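You operate a simulated robot arm through the tools that you are given. There is no shell and no other tool. Be economical: measure what you need, move in short steps, check, and stop when the job is done.

You are at the controls of a simulated robot arm. One attempt, no reset.

Task
Fill the silver tin about three-quarters with buds from the hopper and lid it.
Fine: shut the hopper lever, set the tin back and press its own lid home; leave the other tin alone.

The check looks at the end state, three seconds after you hand in, the way a careful person would. Anything else that was tipped, shoved, dropped, spilled or broken makes it a failure. A push-on lid holds only when it is set on centred and level and pressed home; a screw cap is set on level and turned clockwise until tight.

Robot
A 7-joint arm with a two-finger parallel gripper, fixed in place. Base frame: the origin is at the foot of the arm, x ahead of it, y to its left, z up; the work surface is at about z = 740. Lengths are in mm, angles in rad, forces in N, time in s.
With the tool pointing down near the work surface it reaches from about 100 to 700 mm from the base axis. Its first joint turns from -2.007 to 2.007 rad. Payload 3.91 kg.
The tool frame sits at the grasp point between the pads (the TCP): z along the fingers, y along the line on which they close. The tips reach 30 mm beyond it. The gripper opens to 110 mm. The fingers are 20 mm wide and 10 mm thick; the gripper's body (48 by 112 mm) begins 55 mm behind the TCP.
Orientation is told as [roll, pitch, yaw] about the base's x, y, z axes, in that order, counted from this pose: with the fingers straight down and closing along the base's y, the tool's x points along the base's -x, its y along +y and its z along -z.

Tools
- The arm moves only by the tool send_rows. Its argument "series" is a list of rows, each a list of 7 numbers: the turn, a rotation vector about the base's x, y, z in rad, then the shift along the base's x, y, z in mm, then the opening, from 0 (shut) to 1 (fully open). In form: [[wx, wy, wz, dx, dy, dz, grip], ...]. A call has 1 to 20 rows; each row is the pose to reach, as a shift and turn from the pose commanded when the call began. A row lasts 0.2 s, in which the tool goes at most 50 mm and 0.15 rad; a call with a longer step from one row to the next is refused whole, and so is a gripper value outside its range. A pose out of reach is approached as far as the arm can. The call stops where the force on the tool passes 40 N (or 10 N more than at its start, if that is more) or the arm is blocked; 0.2 s more then pass. Each finger travels about 108 mm/s and halts on what it meets, pressing with about 29 N; the grip force reading is that of the motor and also rises with nothing between the fingers. The clock runs only during rows and for 0.2 s after the last one: add rows that repeat a pose to give the fingers time. The reply holds the time, the measured pose of the TCP, the force on the tool along the base axes, the opening and the grip force, in the units named above and with some noise, with the torque about the TCP (base axes, N m) and any sound that the robot's microphone picked up.
- Cameras (640 x 400 px; columns grow to the right, rows downward): "scene" is fixed at [220.9, -506, 1532.5]; the picture's right is [0.83, -0.55, 0.00], its down [-0.55, -0.83, -0.13] and it looks along [0.07, 0.11, -0.99] (base axes); focal length 214 px, centre (320, 200). "wrist" rides on the gripper at [72, 17, -103] in the tool frame; the picture's right is [-0.23, 0.97, 0.00], its down [-0.76, -0.18, -0.62] and it looks along [-0.61, -0.14, 0.78] (tool axes); focal length 222 px, centre (320, 200).
- snapshot(camera): a new picture of that camera. No time passes.
- raise_lower(by): slides the trunk up (or, below 0, down) by that many mm; the arm rides with it, the base frame stays. It gives what a move gives, with no picture.
- measure_at(camera, pixels): for up to 12 pixels [column, row] of the newest picture of that camera ("zoom" is the newest enlarged one), the place [x, y, z] in the base frame of the surface seen there, good to about 2 mm, but the place of the scene camera against the robot may be out by one fixed shift of up to 25 mm in any direction. No time passes.
- inspect(camera, box): a new picture of the part [left, top, right, bottom] of that camera's present view, enlarged. No time passes.
- finish_job(): hands the job in; it is judged then, once.

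Keep the steps short. Do not move on a guess: measure, check each grasp and each placing, and mend mistakes. In all there are 80 turns and 54 pictures (those below and enlarged ones count). Leave the gripper open and the arm clear of the work at the hand-in unless told otherwise, and finish with a single line.

The tools are called after "Emit:" by a JSON object that holds its "op" and its "data". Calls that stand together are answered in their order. send_rows: Moves the arm, as the interface text tells. Its arguments: {"type":"object","properties":{"series":{"type":"array"}},"required":["series"]} The other tools are called the same way: raise_lower (by) slides the trunk up or down; snapshot (camera) takes a picture; measure_at (camera, pixels) gives the place of the surface under pixels of a picture; inspect (camera, box) takes an enlarged picture of a part of a camera's view; finish_job () hands the job in.

At the start:

```text
t: 0.0
eef_pos: [120.8, -387.6, 1265.6]
ee_rot: [0.0, -0.001, 0.001]
contact_force: [0.3, 0.3, -0.3]
ft_torque: [0.01, 0.0, 0.0]
grip_width: 109.9
gripper_force: 0.1
trunk travel left (down, up): [-875.0, 115.0]
```

scene: 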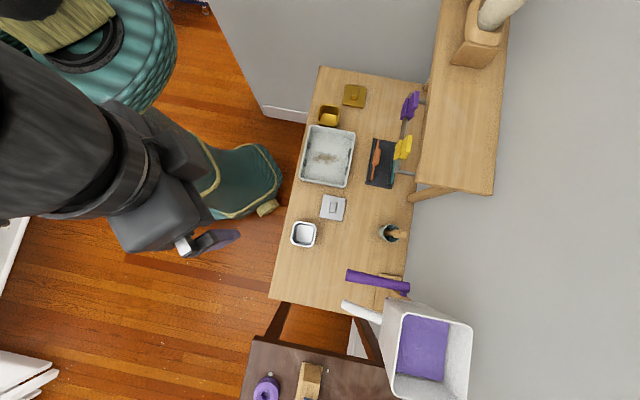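
wrist: 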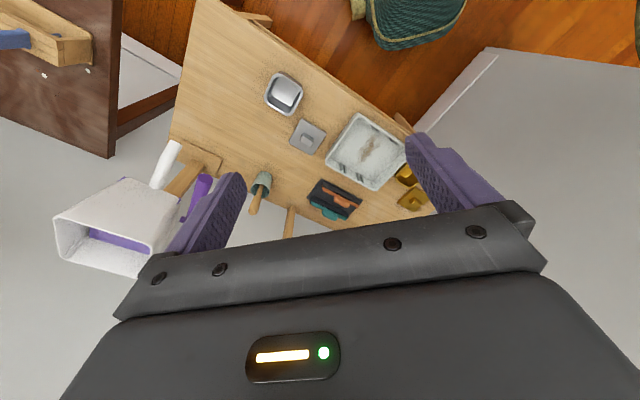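

I see a silver tin near scene (303,234), its lid near (333,207), a gold tin with its lid, a tray, and a white hopper with purple buds near (425,350). I'll enlarge both areas.

Emit:
{"op": "inspect", "data": {"camera": "scene", "box": [330, 250, 490, 400]}}

Emit:
{"op": "inspect", "data": {"camera": "scene", "box": [270, 60, 430, 310]}}

Emit:
{"op": "inspect", "data": {"camera": "wrist", "box": [30, 50, 350, 290]}}

```text
2.67 times, centred on (410, 325) of scene
```

zoom: 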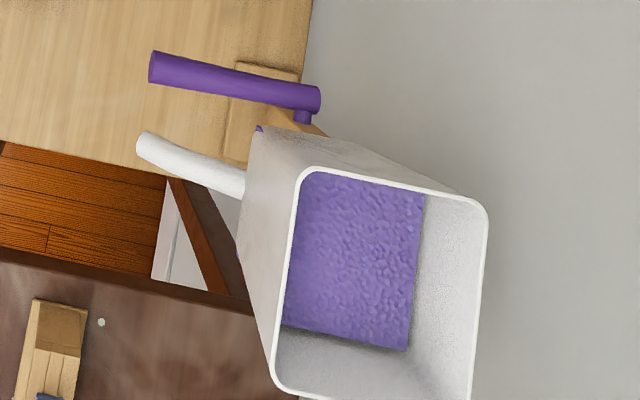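

```text
1.60 times, centred on (350, 185) of scene
```

zoom: 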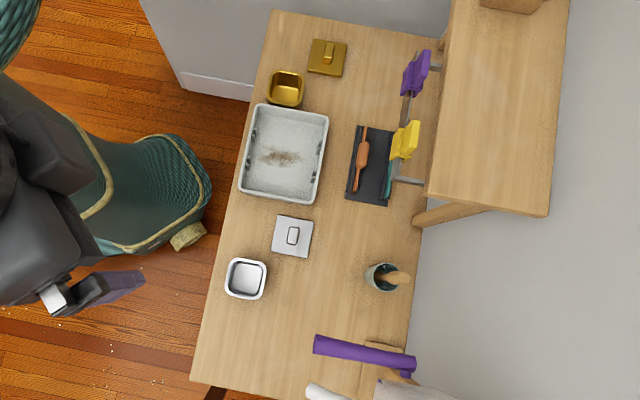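

```text
1.67 times, centred on (190, 170) of wrist
```

zoom: 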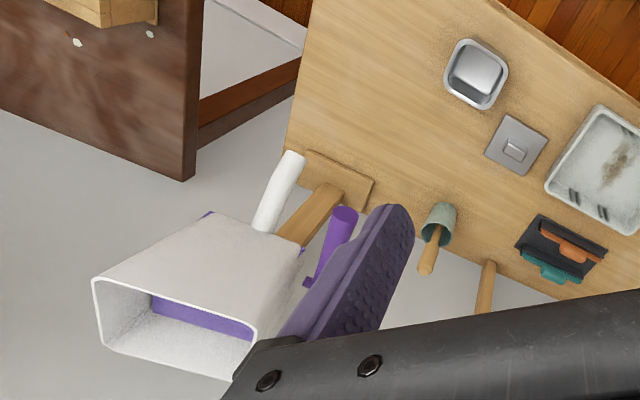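

I'll measure the tin, lid, spout, lever and hopper from both cameras, which also gives the scene camera's shift.

Emit:
{"op": "measure_at", "data": {"camera": "wrist", "pixels": [[284, 90], [269, 96], [300, 92], [308, 138], [292, 137], [323, 140], [173, 147], [164, 187], [204, 178], [188, 215], [62, 222], [230, 90]]}}

Emit:
{"op": "measure_at", "data": {"camera": "scene", "pixels": [[303, 235], [293, 234], [314, 236], [333, 208], [322, 207], [345, 208], [346, 304], [349, 275], [406, 288], [420, 340], [385, 300], [468, 325]]}}

Emit:
{"op": "measure_at", "data": {"camera": "zoom", "pixels": [[450, 65], [470, 42], [505, 72], [480, 105], [515, 148], [510, 117], [546, 138], [527, 173], [487, 153], [293, 155], [265, 228], [343, 213]]}}

```text
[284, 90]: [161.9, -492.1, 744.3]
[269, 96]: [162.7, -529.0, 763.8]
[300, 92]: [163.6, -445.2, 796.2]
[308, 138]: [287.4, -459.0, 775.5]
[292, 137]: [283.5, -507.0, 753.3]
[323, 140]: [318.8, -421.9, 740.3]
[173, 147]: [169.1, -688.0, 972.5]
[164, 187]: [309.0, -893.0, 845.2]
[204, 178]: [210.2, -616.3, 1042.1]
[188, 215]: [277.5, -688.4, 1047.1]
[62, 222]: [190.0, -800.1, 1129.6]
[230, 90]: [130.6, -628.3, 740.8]
```

```text
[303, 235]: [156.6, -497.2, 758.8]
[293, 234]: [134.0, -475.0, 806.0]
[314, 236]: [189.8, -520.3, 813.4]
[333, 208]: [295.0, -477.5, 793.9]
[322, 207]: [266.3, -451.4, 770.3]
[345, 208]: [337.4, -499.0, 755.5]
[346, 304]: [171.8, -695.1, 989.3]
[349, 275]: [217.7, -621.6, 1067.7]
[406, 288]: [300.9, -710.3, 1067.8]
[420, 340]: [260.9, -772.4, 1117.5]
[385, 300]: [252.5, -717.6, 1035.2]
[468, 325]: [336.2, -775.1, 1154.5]
```

```text
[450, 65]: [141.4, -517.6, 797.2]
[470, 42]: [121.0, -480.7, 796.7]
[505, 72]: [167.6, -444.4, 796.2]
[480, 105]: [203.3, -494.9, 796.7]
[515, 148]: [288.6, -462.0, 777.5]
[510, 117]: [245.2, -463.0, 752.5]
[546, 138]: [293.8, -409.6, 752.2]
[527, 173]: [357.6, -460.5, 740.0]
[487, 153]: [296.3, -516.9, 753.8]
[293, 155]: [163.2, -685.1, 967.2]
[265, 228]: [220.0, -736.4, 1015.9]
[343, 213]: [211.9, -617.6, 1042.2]
```

Readings: tin rim z≈797 around (161,-482), lid knob top near (288,-461,777), spout tip about (165,-687,970), lever tip about (211,-617,1042). I'll lower the trunk to bring the camera level with the hopper.

Emit:
{"op": "raise_lower", "data": {"by": -230}}

```text
t: 2.4
eef_pos: [122.0, -387.9, 1034.9]
ee_rot: [0.0, -0.001, 0.0]
contact_force: [0.2, -0.5, -0.4]
ft_torque: [0.01, -0.02, 0.04]
grip_width: 109.9
gripper_force: 0.1
trunk travel left (down, up): [-645.0, 345.0]
```

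Next I turn the tool -1.2 rad about z, so the camera faces the hopper, and keep the place.

Emit:
{"op": "send_rows", "data": {"series": [[0, 0, -0.14, 0, 0, 0, 1], [0, 0, -0.28, 0, 0, 0, 1], [0, 0, -0.42, 0, 0, 0, 1], [0, 0, -0.56, 0, 0, 0, 1], [0, 0, -0.7, 0, 0, 0, 1], [0, 0, -0.84, 0, 0, 0, 1], [0, 0, -0.98, 0, 0, 0, 1], [0, 0, -1.12, 0, 0, 0, 1], [0, 0, -1.2, 0, 0, 0, 1]]}}

```text
t: 4.4
eef_pos: [122.5, -387.4, 1034.9]
ee_rot: [0.0, 0.001, -1.203]
contact_force: [0.3, -0.4, -0.3]
ft_torque: [0.03, -0.01, 0.0]
grip_width: 110.1
gripper_force: 0.0
trunk travel left (down, up): [-645.0, 345.0]
```

Now I tilt the fingers outward by 0.6 rad about the horizontal axis to look level at the spout, and look.

Emit:
{"op": "send_rows", "data": {"series": [[-0.131, -0.051, 0, 0, 0, 0, 1], [-0.262, -0.101, 0, 0, 0, 0, 1], [-0.392, -0.152, 0, 0, 0, 0, 1], [-0.522, -0.203, 0, 0, 0, 0, 1], [-0.559, -0.217, 0, 0, 0, 0, 1]]}}

Emit:
{"op": "snapshot", "data": {"camera": "wrist"}}

```text
t: 5.6
eef_pos: [124.1, -388.6, 1035.7]
ee_rot: [0.008, -0.569, -1.198]
contact_force: [0.0, 0.4, -0.1]
ft_torque: [-0.01, -0.01, 0.03]
grip_width: 109.8
gripper_force: 0.0
trunk travel left (down, up): [-645.0, 345.0]
```

```text
48 pictures are left
```

wrist: 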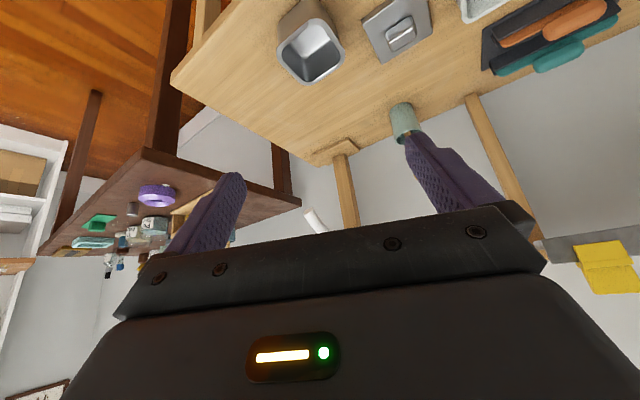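

The picture is upside down here (camera under the hand), and the gripper hides the hopper; the spout is just visible at (315,220). More tilt moves it up into the clear half, so I tilt 0.4 more and rise 40.

Emit:
{"op": "send_rows", "data": {"series": [[-0.131, -0.051, 0, 0, 0, 15, 1], [-0.262, -0.101, 0, 0, 0, 30, 1], [-0.373, -0.145, 0, 0, 0, 40, 1]]}}

Emit:
{"op": "snapshot", "data": {"camera": "wrist"}}

```text
t: 6.4
eef_pos: [122.5, -407.1, 1085.3]
ee_rot: [-0.002, -1.0, -1.2]
contact_force: [0.8, -0.4, 0.8]
ft_torque: [0.0, -0.03, 0.05]
grip_width: 110.1
gripper_force: 0.2
out of reach, approached as far as the arm can: row 1, 2, 3
trunk travel left (down, up): [-645.0, 345.0]
```

```text
47 pictures are left
```

wrist: 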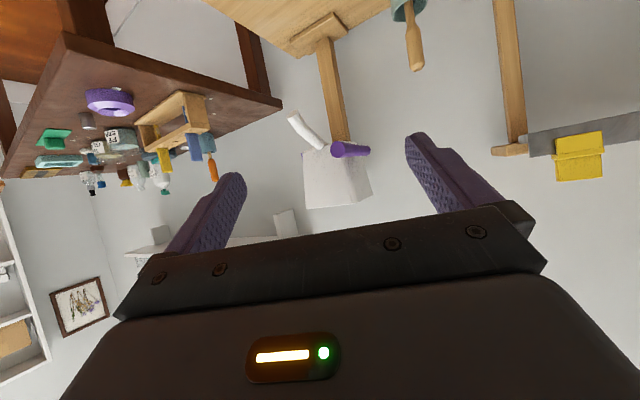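

Now the hopper, curved spout (305,130) and lever (350,150) are in the clear; I'll enlarge that.

Emit:
{"op": "inspect", "data": {"camera": "wrist", "box": [260, 30, 420, 220]}}

```text
2.11 times, centred on (340, 125) of wrist
```

zoom: 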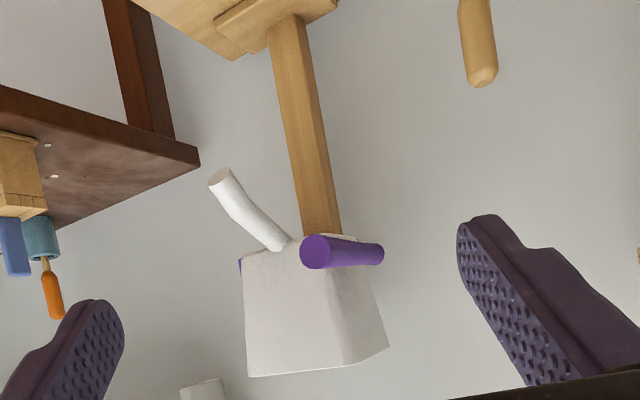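

I'll measure the spout outlet, spout root, lever ends, hopper corners and axle.

Emit:
{"op": "measure_at", "data": {"camera": "zoom", "pixels": [[218, 180], [210, 185], [232, 175], [235, 205], [275, 245], [312, 252], [330, 265], [380, 254], [241, 268], [250, 300], [320, 220], [245, 372]]}}

Emit:
{"op": "measure_at", "data": {"camera": "scene", "pixels": [[346, 304], [343, 307], [355, 309], [370, 314], [385, 320], [349, 275], [375, 281], [404, 287], [406, 294], [395, 283], [370, 280], [380, 340]]}}

```text
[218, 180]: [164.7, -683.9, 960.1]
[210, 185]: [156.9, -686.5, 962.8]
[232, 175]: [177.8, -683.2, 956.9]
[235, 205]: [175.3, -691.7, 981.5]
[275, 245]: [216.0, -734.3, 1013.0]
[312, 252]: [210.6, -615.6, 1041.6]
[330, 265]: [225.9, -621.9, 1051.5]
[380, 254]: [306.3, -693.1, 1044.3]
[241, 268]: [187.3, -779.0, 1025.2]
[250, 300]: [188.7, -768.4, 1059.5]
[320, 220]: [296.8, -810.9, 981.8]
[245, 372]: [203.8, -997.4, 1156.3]
```

```text
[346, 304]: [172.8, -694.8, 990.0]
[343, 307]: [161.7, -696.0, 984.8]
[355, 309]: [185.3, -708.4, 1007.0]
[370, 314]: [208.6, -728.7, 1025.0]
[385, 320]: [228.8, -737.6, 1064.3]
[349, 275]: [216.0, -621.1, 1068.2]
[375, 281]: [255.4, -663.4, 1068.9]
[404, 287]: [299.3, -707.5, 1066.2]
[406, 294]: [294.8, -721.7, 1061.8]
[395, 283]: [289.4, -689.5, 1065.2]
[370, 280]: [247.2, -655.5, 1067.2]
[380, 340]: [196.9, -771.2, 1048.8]
```

The outlet centre is about (165,-685,959), sloping down toward the robot about 30° from vertical; the lever rod runs level from (209,-617,1042) to about (300,-700,1044). I need to see how the lever pivots, so I enlarge it.

Emit:
{"op": "inspect", "data": {"camera": "scene", "box": [336, 262, 416, 312]}}

Emit:
{"op": "inspect", "data": {"camera": "wrist", "box": [300, 100, 390, 160]}}

```text
8.00 times, centred on (376, 287) of scene
```

zoom: 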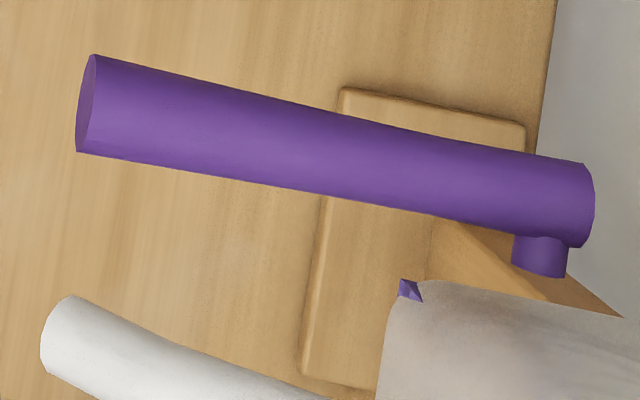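

```text
6.67 times, centred on (345, 130) of wrist
```

zoom: 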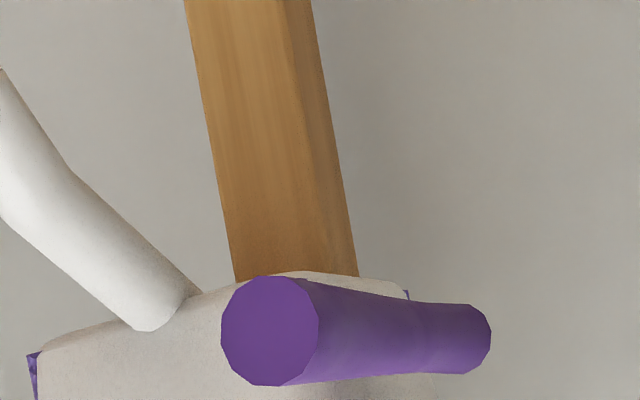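

The rod (about 21 mm thick) has a pivot pin at its far end pointing sideways, so it swings up/down. It sits level now, i.e. shut. Now the exact tin and lid pose: enlarge in the scene view.

Emit:
{"op": "inspect", "data": {"camera": "scene", "box": [280, 185, 360, 255]}}

```text
5.71 times, centred on (320, 220) of scene
```

zoom: 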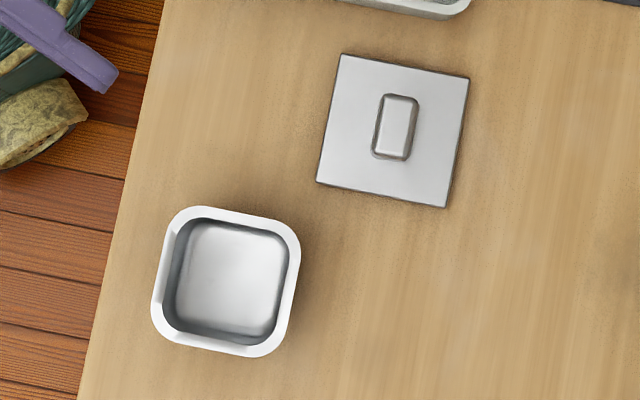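

Measuring rim points along the tin's edges, the lid's corners and its knob.

Emit:
{"op": "measure_at", "data": {"camera": "zoom", "pixels": [[202, 210], [272, 222], [171, 240], [159, 315], [182, 340], [245, 352], [294, 258], [282, 325], [117, 250], [90, 370]]}}

Emit:
{"op": "measure_at", "data": {"camera": "zoom", "pixels": [[345, 58], [465, 79], [443, 203], [320, 180], [390, 98], [414, 101], [403, 157], [378, 152], [396, 127]]}}

```text
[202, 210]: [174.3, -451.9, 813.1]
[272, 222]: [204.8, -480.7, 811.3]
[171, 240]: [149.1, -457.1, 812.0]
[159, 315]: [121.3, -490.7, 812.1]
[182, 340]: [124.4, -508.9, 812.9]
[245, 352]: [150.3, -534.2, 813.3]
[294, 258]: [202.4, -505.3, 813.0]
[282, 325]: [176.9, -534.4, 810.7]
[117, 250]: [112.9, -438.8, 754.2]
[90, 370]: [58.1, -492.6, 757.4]
```

```text
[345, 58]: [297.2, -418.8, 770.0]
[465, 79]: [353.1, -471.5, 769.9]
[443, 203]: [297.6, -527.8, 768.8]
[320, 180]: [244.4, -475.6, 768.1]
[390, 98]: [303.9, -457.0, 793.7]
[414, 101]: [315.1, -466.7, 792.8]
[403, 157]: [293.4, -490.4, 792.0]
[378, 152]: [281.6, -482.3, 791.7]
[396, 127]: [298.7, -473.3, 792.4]
```

The tin is at yaw about -42° (0.733 rad), centre near (161,-485) after removing the scene shift of about (3,-10,16); the lid is at about (295,-463). The table edge lies just on the robot side of the tin, so I'll take the tin from that side with a tilted hand. First I turn to yaw -0.733 and back off.

Emit:
{"op": "send_rows", "data": {"series": [[0, 0, 0.12, -10, 5, -10, 1], [0, 0, 0.24, -20, 10, -20, 1], [0, 0, 0.36, -30, 15, -30, 1], [0, 0, 0.467, -40, 20, -40, 1]]}}

```text
t: 7.4
eef_pos: [82.5, -386.8, 1046.0]
ee_rot: [0.001, -0.999, -0.733]
contact_force: [-0.1, -0.3, 1.2]
ft_torque: [0.01, 0.02, 0.0]
grip_width: 109.9
gripper_force: 0.0
trunk travel left (down, up): [-645.0, 345.0]
```

Clear of reach limits. The fingertips end short of the table edge here, so I lower the trunk by 200 and look at the tin.

Emit:
{"op": "raise_lower", "data": {"by": -200}}

Emit:
{"op": "snapshot", "data": {"camera": "wrist"}}

Emit:
{"op": "snapshot", "data": {"camera": "scene"}}

```text
t: 9.6
eef_pos: [82.0, -387.7, 847.8]
ee_rot: [-0.001, -0.998, -0.734]
contact_force: [0.0, -0.2, -1.0]
ft_torque: [0.0, 0.01, 0.02]
grip_width: 109.9
gripper_force: 0.0
trunk travel left (down, up): [-445.0, 545.0]
```

```text
42 pictures are left
```

wrist: 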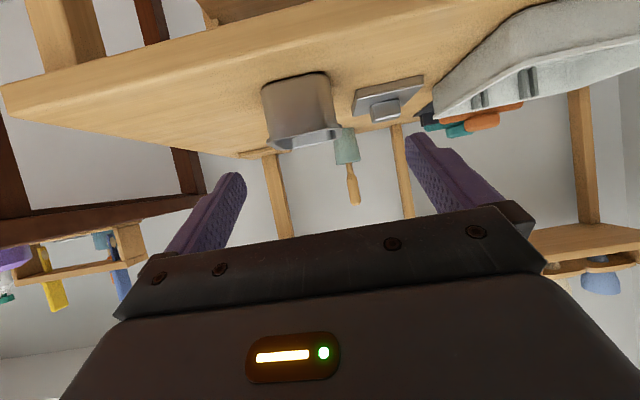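

```text
41 pictures are left
```

scene: 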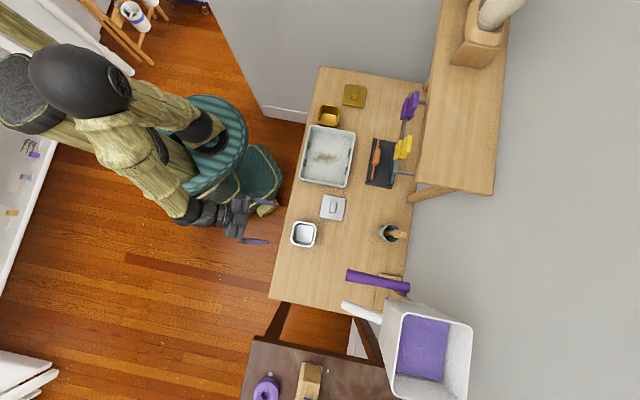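

The tin is seen straight ahead (upside down) at (300,105). Measuring its near face and rim ends in the wrist frame.

Emit:
{"op": "measure_at", "data": {"camera": "wrist", "pixels": [[266, 100], [280, 105], [300, 105], [320, 103], [332, 95], [300, 85], [300, 128], [272, 140], [335, 128], [385, 108], [240, 108], [220, 70]]}}

```text
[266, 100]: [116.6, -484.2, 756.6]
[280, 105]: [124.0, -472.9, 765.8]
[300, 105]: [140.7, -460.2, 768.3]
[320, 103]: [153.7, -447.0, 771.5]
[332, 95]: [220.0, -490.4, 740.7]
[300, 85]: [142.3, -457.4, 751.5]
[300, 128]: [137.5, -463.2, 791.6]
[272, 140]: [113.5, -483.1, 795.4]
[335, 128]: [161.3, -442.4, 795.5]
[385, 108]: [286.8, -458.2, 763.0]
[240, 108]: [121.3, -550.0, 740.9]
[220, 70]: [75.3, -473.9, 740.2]
```

The face direction reads a little different here (about 41° vs 48°), so I enlarge and measure more points.

Emit:
{"op": "inspect", "data": {"camera": "wrist", "box": [250, 60, 350, 160]}}

```text
4.00 times, centred on (300, 110) of wrist
```

zoom: 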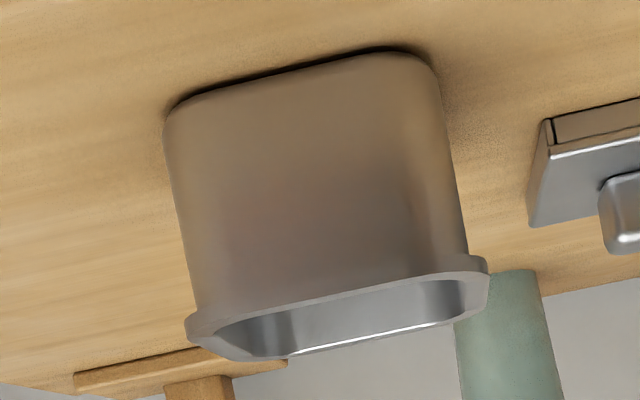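

Emit:
{"op": "measure_at", "data": {"camera": "zoom", "pixels": [[220, 200], [250, 195], [280, 188], [310, 182], [340, 176], [370, 170], [400, 162], [250, 306], [300, 298], [350, 286], [400, 276], [440, 267]]}}

Emit:
{"op": "measure_at", "data": {"camera": "zoom", "pixels": [[172, 170], [180, 170], [447, 170], [440, 170], [192, 330], [484, 275], [300, 353], [400, 332]]}}

```text
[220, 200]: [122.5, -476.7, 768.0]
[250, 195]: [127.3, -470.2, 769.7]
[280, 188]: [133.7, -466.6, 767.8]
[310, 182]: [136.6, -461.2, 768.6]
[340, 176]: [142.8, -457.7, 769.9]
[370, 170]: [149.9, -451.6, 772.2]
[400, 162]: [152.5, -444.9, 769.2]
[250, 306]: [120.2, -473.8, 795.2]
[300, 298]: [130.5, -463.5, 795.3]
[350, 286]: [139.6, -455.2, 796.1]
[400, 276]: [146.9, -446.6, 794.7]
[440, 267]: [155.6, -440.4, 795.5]
```

```text
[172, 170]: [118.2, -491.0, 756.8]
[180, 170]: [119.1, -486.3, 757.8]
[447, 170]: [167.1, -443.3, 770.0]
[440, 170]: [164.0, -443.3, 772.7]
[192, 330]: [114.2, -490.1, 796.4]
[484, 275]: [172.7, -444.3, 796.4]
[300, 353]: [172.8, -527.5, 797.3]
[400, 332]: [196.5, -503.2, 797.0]
```

Tin centre is (162,-485), yaw -44°, rim z 797, with a small flange at the top (bottom of it about 788). So I'll grip the body below the flange with the hand tilted 75° from vertical. Set that angle now and line up behind the tin.

Emit:
{"op": "send_rows", "data": {"series": [[-0.09, -0.1, -0.015, -8, -2, 0, 1], [-0.17, -0.19, -0.03, -14, -4, 0, 1], [-0.208, -0.23, -0.036, -16, -5, 0, 1], [-0.208, -0.23, -0.036, -16, -5, 0, 1]]}}

```text
t: 10.6
eef_pos: [67.2, -393.2, 848.6]
ee_rot: [0.018, -1.311, -0.786]
contact_force: [-0.2, 0.1, 0.5]
ft_torque: [-0.01, 0.02, 0.02]
grip_width: 110.0
gripper_force: 0.1
trunk travel left (down, up): [-445.0, 545.0]
```

Angles are good. Lower the trunk 86 to bring the TCP to z≈762, still behind the table edge.

Emit:
{"op": "raise_lower", "data": {"by": -86}}

Emit:
{"op": "snapshot", "data": {"camera": "wrist"}}

```text
t: 11.8
eef_pos: [67.6, -393.9, 761.2]
ee_rot: [0.017, -1.311, -0.785]
contact_force: [0.3, 0.1, -1.4]
ft_torque: [0.0, 0.02, 0.01]
grip_width: 109.9
gripper_force: 0.1
trunk travel left (down, up): [-359.0, 631.0]
```

```text
39 pictures are left
```

wrist: 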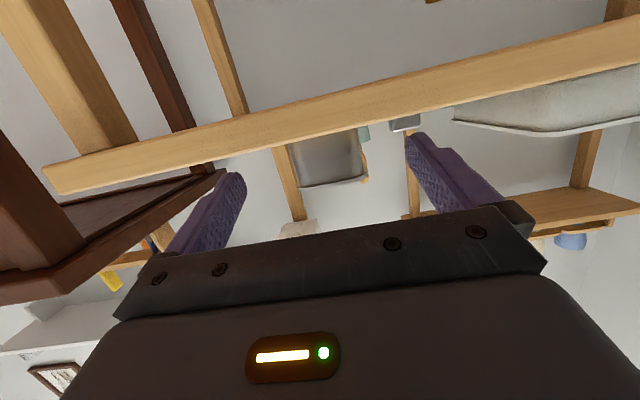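

The tin body sits centred between the fingers. I slide in 122 mm along the hand's heading in small steps, fingers open.

Emit:
{"op": "send_rows", "data": {"series": [[0, 0, 0, 15, -14.5, 1, 1], [0, 0, 0, 30, -29, 1, 1], [0, 0, 0, 45, -43.5, 1, 1], [0, 0, 0, 60, -58, 1, 1], [0, 0, 0, 75, -72.5, 1, 1], [0, 0, 0, 88, -85, 1, 1], [0, 0, 0, 88, -85, 1, 1]]}}

Emit:
{"op": "snapshot", "data": {"camera": "wrist"}}

```text
t: 13.4
eef_pos: [154.1, -479.6, 762.6]
ee_rot: [0.018, -1.31, -0.789]
contact_force: [-0.5, -0.5, -0.8]
ft_torque: [0.0, -0.01, 0.02]
grip_width: 109.9
gripper_force: 0.1
trunk travel left (down, up): [-359.0, 631.0]
```

```text
38 pictures are left
```

wrist: 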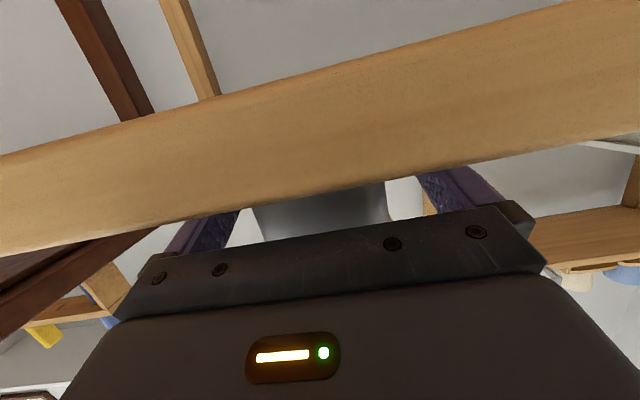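

No contact, and the tin is between the fingers. Close the fingers on it.

Emit:
{"op": "send_rows", "data": {"series": [[0, 0, 0, 0, 0, 0, 0.85], [0, 0, 0, 0, 0, 0, 0.75], [0, 0, 0, 0, 0, 0, 0.65], [0, 0, 0, 0, 0, 0, 0.55], [0, 0, 0, 0, 0, 0, 0.5], [0, 0, 0, 0, 0, 0, 0.5]]}}

```text
t: 14.8
eef_pos: [154.7, -479.0, 762.8]
ee_rot: [0.018, -1.309, -0.787]
contact_force: [0.3, 0.2, 0.6]
ft_torque: [-0.05, 0.03, -0.01]
grip_width: 71.7
gripper_force: 29.3
trunk travel left (down, up): [-359.0, 631.0]
```

Gripped at 71.7 mm, 29 N. Lift 40 mm and check in the scene view.

Emit:
{"op": "send_rows", "data": {"series": [[0, 0, 0, 0, 0, 10, 0.5], [0, 0, 0, 0, 0, 25, 0.5], [0, 0, 0, 0, 0, 40, 0.5], [0, 0, 0, 0, 0, 40, 0.5]]}}

Emit:
{"op": "inspect", "data": {"camera": "scene", "box": [240, 180, 400, 320]}}

```text
t: 15.8
eef_pos: [155.4, -476.4, 802.4]
ee_rot: [0.016, -1.309, -0.783]
contact_force: [0.8, 0.7, -1.0]
ft_torque: [0.02, 0.03, 0.0]
grip_width: 71.5
gripper_force: 28.6
trunk travel left (down, up): [-359.0, 631.0]
```

```text
2.86 times, centred on (320, 250) of scene
```

zoom: 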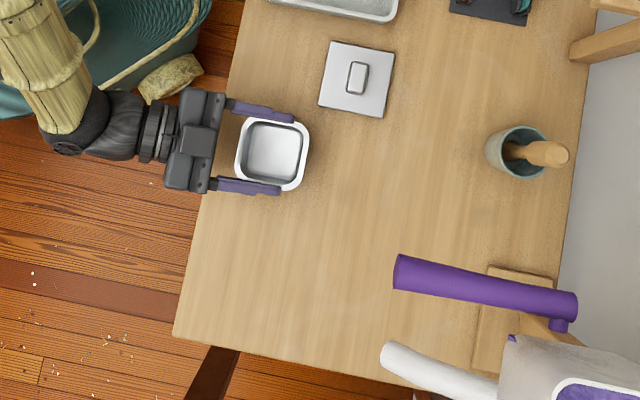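

The tin is level in the fingers. Now I carry it 190 mm along -y to beneath the outlet, offset 20 mm toward the robot because of the spout's slope, staying at z≈802.

Emit:
{"op": "send_rows", "data": {"series": [[0, 0, 0, -1, -18, 0, 0.5], [0, 0, 0, -2, -38, 0, 0.5], [0, 0, 0, -4, -58, 0, 0.5], [0, 0, 0, -5, -78, 0, 0.5], [0, 0, 0, -6, -98, 0, 0.5], [0, 0, 0, -8, -118, 0, 0.5], [0, 0, 0, -9, -138, 0, 0.5], [0, 0, 0, -10, -158, 0, 0.5], [0, 0, 0, -12, -176, 0, 0.5], [0, 0, 0, -13, -187, 0, 0.5], [0, 0, 0, -13, -187, 0, 0.5]]}}

Emit:
{"op": "inspect", "data": {"camera": "scene", "box": [240, 180, 400, 320]}}

```text
t: 17.2
eef_pos: [146.1, -584.1, 808.1]
ee_rot: [0.025, -1.314, -0.799]
contact_force: [-3.2, 19.4, 22.4]
ft_torque: [3.86, 2.25, -1.41]
grip_width: 71.5
gripper_force: 28.7
trunk travel left (down, up): [-359.0, 631.0]
stopped in row 6: the force on the tool passed its limit at 67 N (the readings are from after the stop); the commanded pose is now the measured one
```

```text
2.86 times, centred on (320, 250) of scene
```

zoom: 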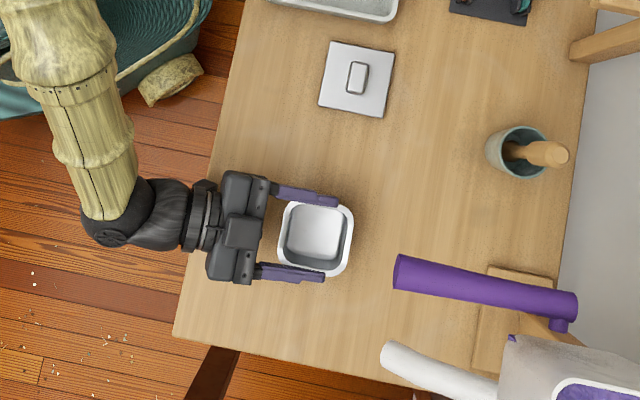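

The hand stopped with 67 N pushing back in +y/+z: the wrist or forearm, now low beside the table, met the table edge. The tin is still held. I back off along +y, and then I'll raise the trunk so that the forearm comes from above.

Emit:
{"op": "send_rows", "data": {"series": [[0, 0, 0, -4, 20, 5, 0.5], [0, 0, 0, -10, 50, 10, 0.5], [0, 0, 0, -16, 80, 10, 0.5], [0, 0, 0, -25, 110, 10, 0.5], [0, 0, 0, -25, 110, 10, 0.5]]}}

Emit:
{"op": "snapshot", "data": {"camera": "scene"}}

```text
t: 18.4
eef_pos: [119.5, -477.6, 814.3]
ee_rot: [0.03, -1.311, -0.799]
contact_force: [-0.8, 0.0, -0.5]
ft_torque: [0.03, 0.04, -0.01]
grip_width: 71.7
gripper_force: 29.2
trunk travel left (down, up): [-359.0, 631.0]
```

```text
35 pictures are left
```

scene: 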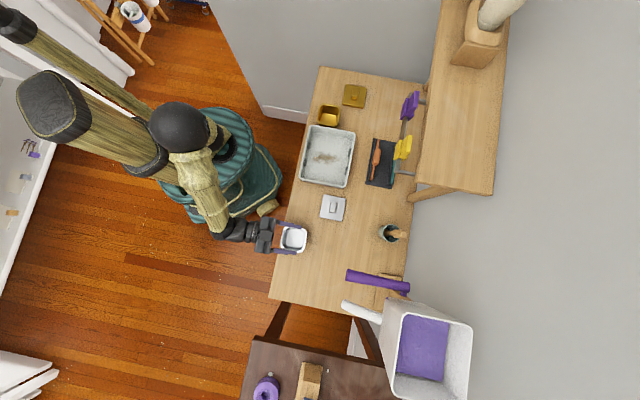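

Free of contact. Check heights of the wrist, forearm and elbow from the scene picture.

Emit:
{"op": "measure_at", "data": {"camera": "scene", "pixels": [[262, 235], [245, 231], [226, 230], [215, 215], [205, 190], [190, 160], [180, 128], [130, 150], [60, 110]]}}

```text
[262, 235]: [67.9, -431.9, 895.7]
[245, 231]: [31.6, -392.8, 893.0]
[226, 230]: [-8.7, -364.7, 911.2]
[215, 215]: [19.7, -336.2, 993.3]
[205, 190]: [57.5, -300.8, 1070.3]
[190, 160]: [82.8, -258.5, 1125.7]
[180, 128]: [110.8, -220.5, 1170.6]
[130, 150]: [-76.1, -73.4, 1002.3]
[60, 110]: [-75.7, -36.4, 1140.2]
```

The forearm is well above; it's the camera housing under the hand (about 68 mm below the TCP at this tilt) that met the table edge. So I'll set the tin back down, and re-grip with a steeper hand (45°), which lifts the housing clear. Moving over the original spot and lowering.

Emit:
{"op": "send_rows", "data": {"series": [[0, 0, 0, 18, -1, 0, 0.5], [0, 0, 0, 35, -1.5, 0, 0.5], [0, 0, 0, 35, -1.5, -15, 0.5], [0, 0, 0, 35, -1.5, -30, 0.5], [0, 0, 0, 35, -1.5, -40, 0.5], [0, 0, 0, 35, -1.5, -46, 0.5], [0, 0, 0, 35, -1.5, -50, 0.5], [0, 0, 0, 35, -1.5, -51, 0.5]]}}

```text
t: 19.4
eef_pos: [155.4, -479.4, 799.6]
ee_rot: [-0.003, -1.339, -0.769]
contact_force: [0.2, -1.5, 13.8]
ft_torque: [0.35, 0.07, 0.04]
grip_width: 71.6
gripper_force: 28.7
trunk travel left (down, up): [-359.0, 631.0]
stopped in row 4: the force on the tool passed its limit at 54 N (the readings are from after the stop); the commanded pose is now the measured one
```

Contact came early, at z≈800. I look before doing anything else.

Emit:
{"op": "inspect", "data": {"camera": "scene", "box": [230, 190, 350, 280]}}

Emit:
{"op": "snapshot", "data": {"camera": "wrist"}}

```text
4.44 times, centred on (290, 235) of scene
```

zoom: 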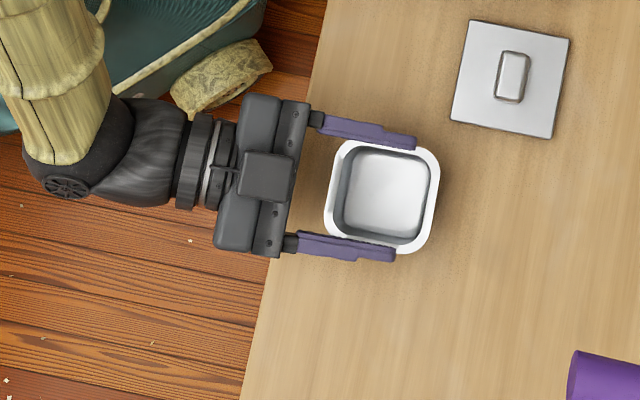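

```text
33 pictures are left
```

wrist: 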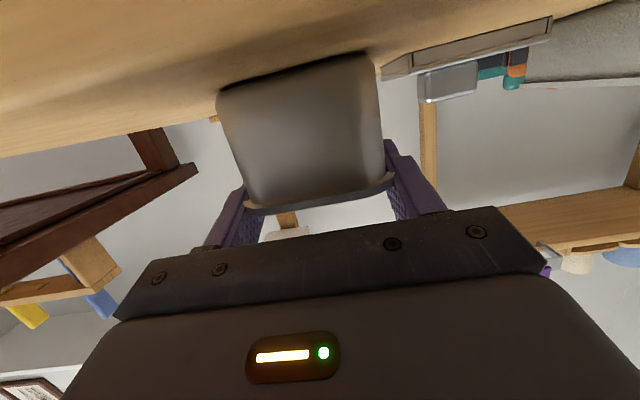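

The grip width is unchanged, so I need to know if the tin is at table level or in the air: measure rim and table in the wrist and scene pictures.

Emit:
{"op": "measure_at", "data": {"camera": "zoom", "pixels": [[340, 155], [330, 200], [425, 240], [432, 175], [385, 195], [330, 125], [350, 245], [330, 300]]}}

Emit:
{"op": "measure_at", "data": {"camera": "wrist", "pixels": [[300, 80], [300, 120], [310, 170], [320, 192], [255, 207], [385, 180], [230, 100], [370, 70], [230, 120], [150, 110], [400, 195], [240, 220]]}}

```text
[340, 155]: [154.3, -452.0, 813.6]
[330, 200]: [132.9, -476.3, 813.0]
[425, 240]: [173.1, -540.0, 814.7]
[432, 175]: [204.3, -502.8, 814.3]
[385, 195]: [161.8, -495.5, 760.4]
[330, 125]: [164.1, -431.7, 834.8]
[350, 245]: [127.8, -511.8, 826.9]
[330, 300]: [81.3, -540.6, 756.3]
```

```text
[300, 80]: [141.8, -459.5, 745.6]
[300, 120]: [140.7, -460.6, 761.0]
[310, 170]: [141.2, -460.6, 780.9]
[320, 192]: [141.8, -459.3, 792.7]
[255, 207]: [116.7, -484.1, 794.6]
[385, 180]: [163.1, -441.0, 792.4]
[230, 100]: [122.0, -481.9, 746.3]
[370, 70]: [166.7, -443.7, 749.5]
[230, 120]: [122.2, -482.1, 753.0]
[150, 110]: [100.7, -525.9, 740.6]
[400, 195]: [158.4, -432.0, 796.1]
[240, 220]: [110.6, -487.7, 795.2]
```

The rim is at z 797, so the tin stands on the table at its original place: on the first lift the fingers slid up to the flange, and it's only there that they hold. Good to know: the grip must be on the flange. I open and back off 125 mm.

Emit:
{"op": "send_rows", "data": {"series": [[0, 0, 0, 0, 0, 0, 0.75], [0, 0, 0, 0, 0, 0, 1], [0, 0, 0, 0, 0, 0, 1], [0, 0, 0, -18, 17, 3, 1], [0, 0, 0, -43, 41, 8, 1], [0, 0, 0, -70, 67, 15, 1], [0, 0, 0, -95, 90, 25, 1], [0, 0, 0, -110, 105, 30, 1]]}}

```text
t: 21.2
eef_pos: [47.1, -375.3, 826.2]
ee_rot: [0.011, -1.332, -0.779]
contact_force: [0.2, -0.3, -1.1]
ft_torque: [-0.01, 0.01, 0.0]
grip_width: 110.1
gripper_force: 0.0
trunk travel left (down, up): [-359.0, 631.0]
```

Clear. Now bring the hand up to a 45° tilt, at z≈870.

Emit:
{"op": "send_rows", "data": {"series": [[0.095, 0.098, 0, 0, 0, 12, 1], [0.19, 0.196, 0, 0, 0, 24, 1], [0.285, 0.294, 0, 0, 0, 36, 1], [0.381, 0.393, 0, 0, 0, 44, 1], [0.381, 0.393, 0, 0, 0, 44, 1]]}}

Emit:
{"op": "inspect", "data": {"camera": "wrist", "box": [180, 0, 420, 200]}}

```text
t: 22.4
eef_pos: [46.9, -375.3, 871.5]
ee_rot: [-0.001, -0.785, -0.771]
contact_force: [0.6, -1.3, 0.1]
ft_torque: [-0.02, -0.01, 0.02]
grip_width: 109.7
gripper_force: 0.0
trunk travel left (down, up): [-359.0, 631.0]
```

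```text
2.00 times, centred on (300, 100) of wrist
```

zoom: 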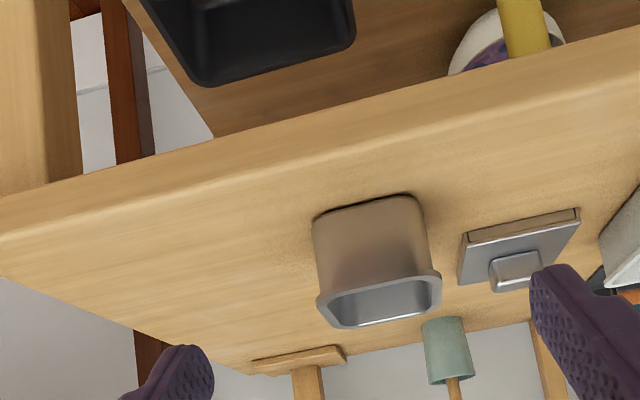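

The tin stands upright. I measure its rim again for the new grip.

Emit:
{"op": "measure_at", "data": {"camera": "zoom", "pixels": [[340, 293], [360, 289], [380, 285], [400, 280], [420, 276], [319, 302], [440, 283], [360, 328], [380, 326], [400, 322], [338, 326], [435, 302]]}}

```text
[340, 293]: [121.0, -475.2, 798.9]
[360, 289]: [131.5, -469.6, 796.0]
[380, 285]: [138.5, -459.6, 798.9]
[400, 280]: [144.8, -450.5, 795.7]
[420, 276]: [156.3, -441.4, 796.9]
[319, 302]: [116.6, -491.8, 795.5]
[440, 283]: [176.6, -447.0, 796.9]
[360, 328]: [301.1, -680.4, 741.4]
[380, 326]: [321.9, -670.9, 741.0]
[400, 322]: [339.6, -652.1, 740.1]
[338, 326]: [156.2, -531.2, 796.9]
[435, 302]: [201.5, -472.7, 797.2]
```

Same place: centre (162.5,-485.6). I move forward 80 mm, then come in diagonally so the pads cross the flange at its middle (TCP z≈792).

Emit:
{"op": "send_rows", "data": {"series": [[0, 0, 0, 20, -19, 0, 1], [0, 0, 0, 40, -38, 0, 1], [0, 0, 0, 58, -55, 0, 1], [0, 0, 0, 73, -69, -20, 1], [0, 0, 0, 88, -83, -40, 1], [0, 0, 0, 102, -97, -60, 1], [0, 0, 0, 115.5, -110.3, -79, 1], [0, 0, 0, 115.5, -110.3, -79, 1]]}}

Emit:
{"op": "inspect", "data": {"camera": "scene", "box": [230, 190, 350, 280]}}

```text
t: 24.2
eef_pos: [163.1, -486.2, 792.3]
ee_rot: [0.002, -0.785, -0.773]
contact_force: [0.7, -0.9, -0.4]
ft_torque: [0.01, 0.0, -0.02]
grip_width: 110.1
gripper_force: 0.1
trunk travel left (down, up): [-359.0, 631.0]
```

```text
4.44 times, centred on (290, 235) of scene
```

zoom: 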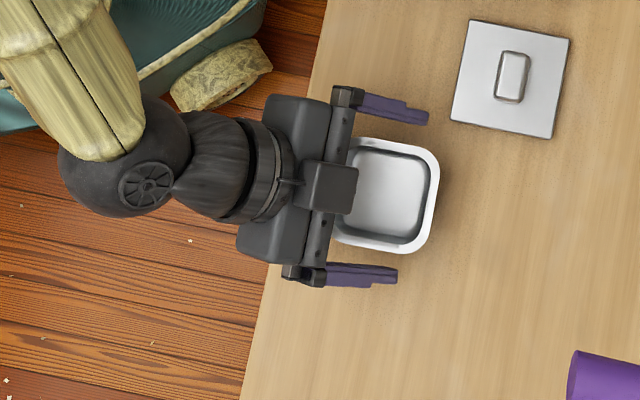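

Centred, no contact. Close, then lift 25 mm and verify the rim height.

Emit:
{"op": "send_rows", "data": {"series": [[0, 0, 0, 0, 0, 0, 0.85], [0, 0, 0, 0, 0, 0, 0.7], [0, 0, 0, 0, 0, 0, 0.5], [0, 0, 0, 0, 0, 0, 0.5], [0, 0, 0, 0, 0, 0, 0.5], [0, 0, 0, 0, 0, 8, 0.5], [0, 0, 0, 0, 0, 16, 0.5], [0, 0, 0, 0, 0, 25, 0.5], [0, 0, 0, 0, 0, 25, 0.5]]}}

Emit:
{"op": "inspect", "data": {"camera": "scene", "box": [230, 190, 350, 280]}}

Emit:
{"op": "measure_at", "data": {"camera": "zoom", "pixels": [[425, 157], [433, 200], [420, 240], [390, 247], [400, 148], [410, 190], [362, 160]]}}

```text
t: 26.2
eef_pos: [162.1, -484.9, 816.1]
ee_rot: [0.002, -0.784, -0.774]
contact_force: [-0.5, -1.0, 0.4]
ft_torque: [0.01, -0.04, 0.02]
grip_width: 71.3
gripper_force: 28.8
trunk travel left (down, up): [-359.0, 631.0]
```

```text
4.44 times, centred on (290, 235) of scene
```

zoom: 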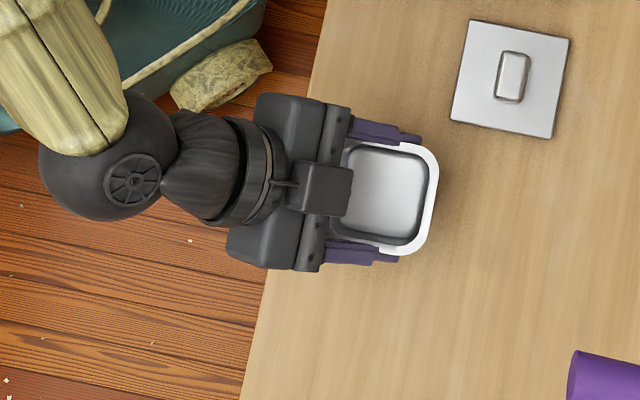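

```text
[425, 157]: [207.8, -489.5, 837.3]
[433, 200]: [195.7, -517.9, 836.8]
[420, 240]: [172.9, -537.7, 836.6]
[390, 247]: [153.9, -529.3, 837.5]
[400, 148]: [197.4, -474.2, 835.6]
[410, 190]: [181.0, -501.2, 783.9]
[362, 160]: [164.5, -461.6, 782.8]
```

The rim is 24 mm higher and level: a true lift now. Carry it along -y, toward the outlet.

Emit:
{"op": "send_rows", "data": {"series": [[0, 0, 0, -1, -18, 0, 0.5], [0, 0, 0, -2, -38, 0, 0.5], [0, 0, 0, -4, -58, 0, 0.5], [0, 0, 0, -5, -78, 0, 0.5], [0, 0, 0, -6, -98, 0, 0.5], [0, 0, 0, -8, -118, 0, 0.5], [0, 0, 0, -9, -138, 0, 0.5], [0, 0, 0, -10, -158, 0, 0.5], [0, 0, 0, -12, -176, 0, 0.5], [0, 0, 0, -12, -187, 0, 0.5], [0, 0, 0, -12, -187, 0, 0.5]]}}

Emit:
{"op": "inspect", "data": {"camera": "scene", "box": [240, 200, 400, 320]}}

```text
t: 28.6
eef_pos: [151.0, -672.2, 816.3]
ee_rot: [0.001, -0.783, -0.773]
contact_force: [-0.9, 0.0, -0.1]
ft_torque: [-0.01, 0.02, 0.01]
grip_width: 71.3
gripper_force: 28.8
trunk travel left (down, up): [-359.0, 631.0]
```

```text
3.33 times, centred on (320, 260) of scene
```

zoom: 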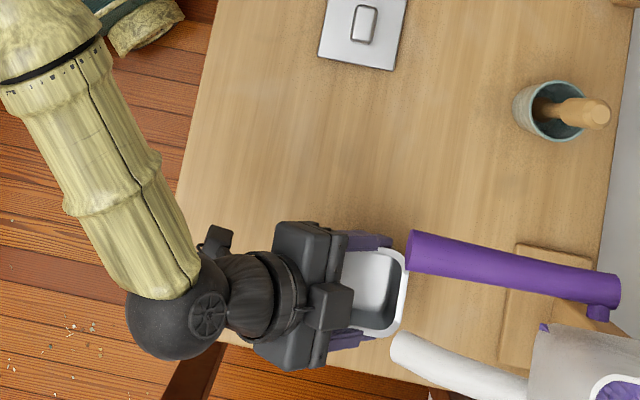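

It fits under with room. Lower 24 mm onto the table and check force.

Emit:
{"op": "send_rows", "data": {"series": [[0, 0, 0, 0, 0, -10, 0.5], [0, 0, 0, 0, 0, -18, 0.5], [0, 0, 0, 0, 0, -22, 0.5], [0, 0, 0, 0, 0, -24, 0.5], [0, 0, 0, 0, 0, -24.5, 0.5]]}}

```text
t: 29.8
eef_pos: [149.8, -671.8, 791.9]
ee_rot: [0.001, -0.787, -0.769]
contact_force: [-0.2, -0.3, 4.7]
ft_torque: [0.07, 0.03, 0.02]
grip_width: 71.0
gripper_force: 29.2
trunk travel left (down, up): [-359.0, 631.0]
```

4.7 N: it stands on the table. Open and draw back along the hand's axis.

Emit:
{"op": "send_rows", "data": {"series": [[0, 0, 0, 0, 0, 0, 0.8], [0, 0, 0, 0, 0, 0, 1], [0, 0, 0, 0, 0, 0, 1], [0, 0, 0, -10, 10, 14, 1], [0, 0, 0, -25, 24, 35, 1], [0, 0, 0, -42, 40, 58, 1], [0, 0, 0, -60, 58, 78, 1], [0, 0, 0, -80, 78, 90, 1], [0, 0, 0, -100, 100, 100, 1]]}}

Emit:
{"op": "inspect", "data": {"camera": "scene", "box": [280, 240, 400, 320]}}

Emit:
{"op": "snapshot", "data": {"camera": "wrist"}}

```text
t: 31.8
eef_pos: [49.5, -571.3, 890.3]
ee_rot: [0.002, -0.785, -0.773]
contact_force: [0.6, 0.4, 0.2]
ft_torque: [0.0, 0.0, -0.02]
grip_width: 110.0
gripper_force: 0.0
trunk travel left (down, up): [-359.0, 631.0]
```

```text
5.00 times, centred on (340, 280) of scene
```

zoom: 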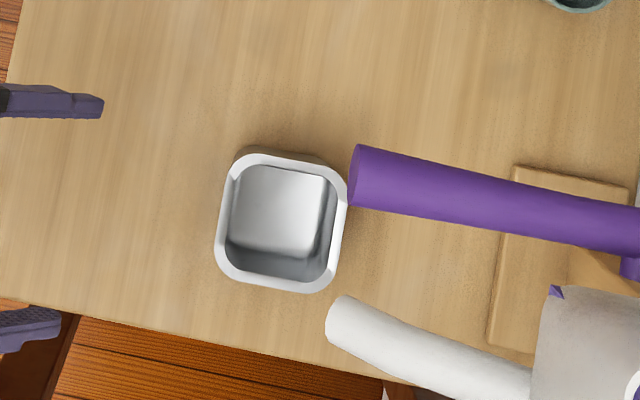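

```text
27 pictures are left
```

wrist: 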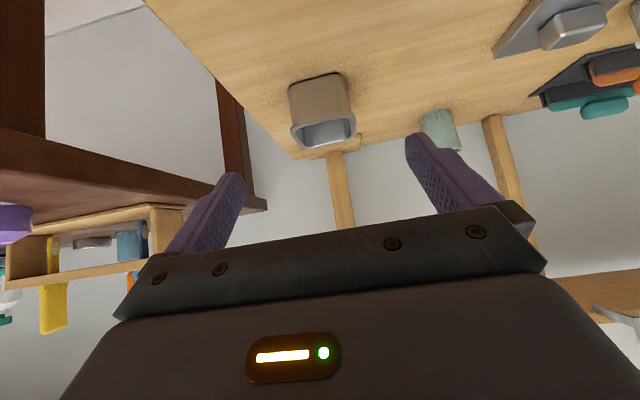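

I check the outlet against the tin within the same scene frame.

Emit:
{"op": "measure_at", "data": {"camera": "zoom", "pixels": [[290, 162], [226, 215], [275, 287], [340, 235], [328, 318], [345, 297], [338, 340], [365, 305], [360, 345], [355, 175], [375, 150], [370, 205]]}}

```text
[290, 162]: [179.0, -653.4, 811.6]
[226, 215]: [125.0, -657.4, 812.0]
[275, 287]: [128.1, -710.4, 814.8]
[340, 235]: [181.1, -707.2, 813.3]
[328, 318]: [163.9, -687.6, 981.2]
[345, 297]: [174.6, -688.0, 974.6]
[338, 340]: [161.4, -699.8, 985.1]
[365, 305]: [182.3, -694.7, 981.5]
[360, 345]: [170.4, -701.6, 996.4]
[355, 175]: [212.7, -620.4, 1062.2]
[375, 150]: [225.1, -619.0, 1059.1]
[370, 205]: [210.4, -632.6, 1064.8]
```

Tin centre sits 19 mm toward the robot from the outlet, as planned. Next the lever. With the hand vertical over the lever tip, the wrist camera should look right down into the tin. I raise the trunk 350 first.

Emit:
{"op": "raise_lower", "data": {"by": 350}}

Emit:
{"op": "send_rows", "data": {"series": [[0.095, 0.098, 0, 0, 0, 0, 0.9], [0.19, 0.196, 0, 0, 0, 0, 0.7], [0.285, 0.294, 0, 0, 0, 0, 0.6], [0.381, 0.393, 0, 0, 0, 0, 0.5], [0.476, 0.491, 0, 0, 0, 0, 0.5], [0.546, 0.564, 0, 0, 0, 0, 0.5], [0.546, 0.564, 0, 0, 0, 0, 0.5]]}}

```text
t: 35.2
eef_pos: [48.7, -571.9, 1239.7]
ee_rot: [0.004, -0.783, -0.771]
contact_force: [-0.2, -0.8, 0.7]
ft_torque: [0.0, -0.01, -0.01]
grip_width: 110.1
gripper_force: 0.1
trunk travel left (down, up): [-709.0, 281.0]
```

```text
t: 36.8
eef_pos: [49.0, -570.3, 1239.8]
ee_rot: [-0.001, 0.001, -0.772]
contact_force: [-1.2, 0.0, -0.2]
ft_torque: [-0.05, 0.06, 0.01]
grip_width: 55.0
gripper_force: 0.1
trunk travel left (down, up): [-709.0, 281.0]
```

Hand vertical. Move over the lever tip at z≈1130 and look.

Emit:
{"op": "send_rows", "data": {"series": [[0, 0, 0, 30, -10, -20, 0.5], [0, 0, 0, 60, -20, -40, 0.5], [0, 0, 0, 90, -30, -60, 0.5], [0, 0, 0, 120, -40, -80, 0.5], [0, 0, 0, 150, -50, -100, 0.5], [0, 0, 0, 173, -58, -108, 0.5], [0, 0, 0, 173, -58, -108, 0.5]]}}

Emit:
{"op": "snapshot", "data": {"camera": "wrist"}}

```text
t: 38.4
eef_pos: [221.7, -628.0, 1132.0]
ee_rot: [0.002, -0.001, -0.771]
contact_force: [-0.4, 0.2, -0.8]
ft_torque: [0.01, 0.01, -0.02]
grip_width: 55.0
gripper_force: 0.0
trunk travel left (down, up): [-709.0, 281.0]
```

```text
26 pictures are left
```

wrist: 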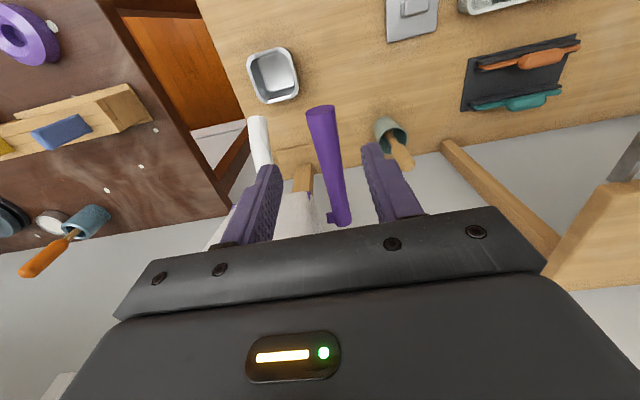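

The tin (273,75), spout (258,130) and lever (320,110–340,220) are all in sight. Measure the lever.

Emit:
{"op": "measure_at", "data": {"camera": "wrist", "pixels": [[311, 112], [320, 109], [334, 108], [314, 130], [327, 130], [340, 130], [328, 170], [341, 210], [342, 222], [328, 217], [258, 122], [265, 150]]}}

```text
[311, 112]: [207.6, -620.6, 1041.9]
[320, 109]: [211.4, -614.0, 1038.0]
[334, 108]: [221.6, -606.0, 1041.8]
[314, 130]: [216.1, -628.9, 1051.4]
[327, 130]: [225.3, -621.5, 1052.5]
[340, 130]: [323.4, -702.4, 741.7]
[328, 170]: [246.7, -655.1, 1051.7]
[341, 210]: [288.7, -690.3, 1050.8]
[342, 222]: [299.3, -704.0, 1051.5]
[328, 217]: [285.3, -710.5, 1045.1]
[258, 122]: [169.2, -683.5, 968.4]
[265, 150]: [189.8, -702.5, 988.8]
```

Rod axis passes (228,-628), centre z≈1041. I lower onto it, fingers astride.

Emit:
{"op": "send_rows", "data": {"series": [[0, 0, 0, 5, 1, -20, 0.5], [0, 0, 0, 5, 1, -45, 0.5], [0, 0, 0, 5, 1, -70, 0.5], [0, 0, 0, 5, 1, -91, 0.5], [0, 0, 0, 5, 1, -91, 0.35], [0, 0, 0, 5, 1, -91, 0.25], [0, 0, 0, 5, 1, -91, 0.17], [0, 0, 0, 5, 1, -91, 0.17]]}}

Emit:
{"op": "inspect", "data": {"camera": "wrist", "box": [200, 0, 440, 240]}}

```text
t: 40.2
eef_pos: [225.5, -629.3, 1039.8]
ee_rot: [-0.001, 0.002, -0.774]
contact_force: [-4.2, -7.1, 0.2]
ft_torque: [-0.05, 0.08, -0.49]
grip_width: 22.1
gripper_force: 44.7
trunk travel left (down, up): [-709.0, 281.0]
```

```text
1.67 times, centred on (320, 120) of wrist
```

zoom: 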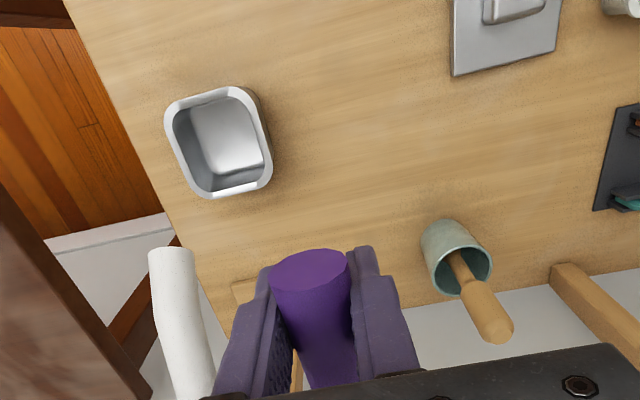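

The rod is held (22 mm), with the tin clearly in view. Press the lever down 10 mm and look at the force.

Emit:
{"op": "send_rows", "data": {"series": [[0, 0, 0, 0, 0, -5, 0.17], [0, 0, 0, 0.4, -0.4, -10, 0.17]]}}

Emit:
{"op": "inspect", "data": {"camera": "wrist", "box": [200, 0, 440, 240]}}

```text
t: 40.8
eef_pos: [225.7, -629.1, 1032.4]
ee_rot: [-0.003, -0.003, -0.772]
contact_force: [-5.3, -6.9, 13.6]
ft_torque: [-1.02, -0.99, -0.42]
grip_width: 22.8
gripper_force: 45.4
trunk travel left (down, up): [-709.0, 281.0]
```

```text
1.67 times, centred on (320, 120) of wrist
```

zoom: 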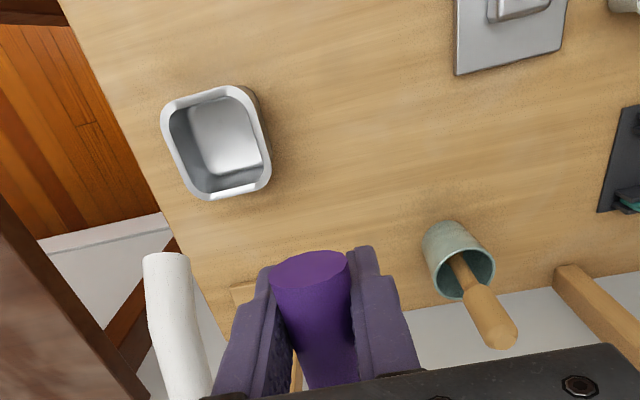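

It moved 7.5 mm with 13.6 N of resistance, no buds yet. Another 12 mm down.

Emit:
{"op": "send_rows", "data": {"series": [[0, 0, 0, 0.5, -0.5, -6, 0.17], [0, 0, 0, 1, -1, -12, 0.17]]}}

Emit:
{"op": "inspect", "data": {"camera": "wrist", "box": [200, 0, 440, 240]}}

```text
t: 41.4
eef_pos: [227.4, -629.0, 1018.3]
ee_rot: [-0.001, 0.0, -0.771]
contact_force: [-7.1, -8.3, 11.7]
ft_torque: [-0.92, -0.95, -0.36]
grip_width: 22.6
gripper_force: 44.7
trunk travel left (down, up): [-709.0, 281.0]
```

```text
1.67 times, centred on (320, 120) of wrist
```

zoom: 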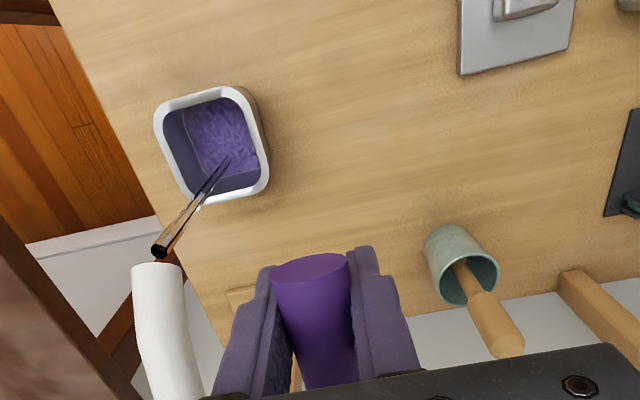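

Buds are streaming into the tin. No time passes while I measure the level.

Emit:
{"op": "measure_at", "data": {"camera": "zoom", "pixels": [[200, 130], [215, 150], [235, 130], [220, 115], [240, 165], [195, 110], [210, 92]]}}

```text
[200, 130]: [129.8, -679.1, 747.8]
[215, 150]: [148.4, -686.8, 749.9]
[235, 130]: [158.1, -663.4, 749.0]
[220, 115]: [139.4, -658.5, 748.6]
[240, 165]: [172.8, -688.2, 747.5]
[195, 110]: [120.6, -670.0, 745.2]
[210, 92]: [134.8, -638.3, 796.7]
```

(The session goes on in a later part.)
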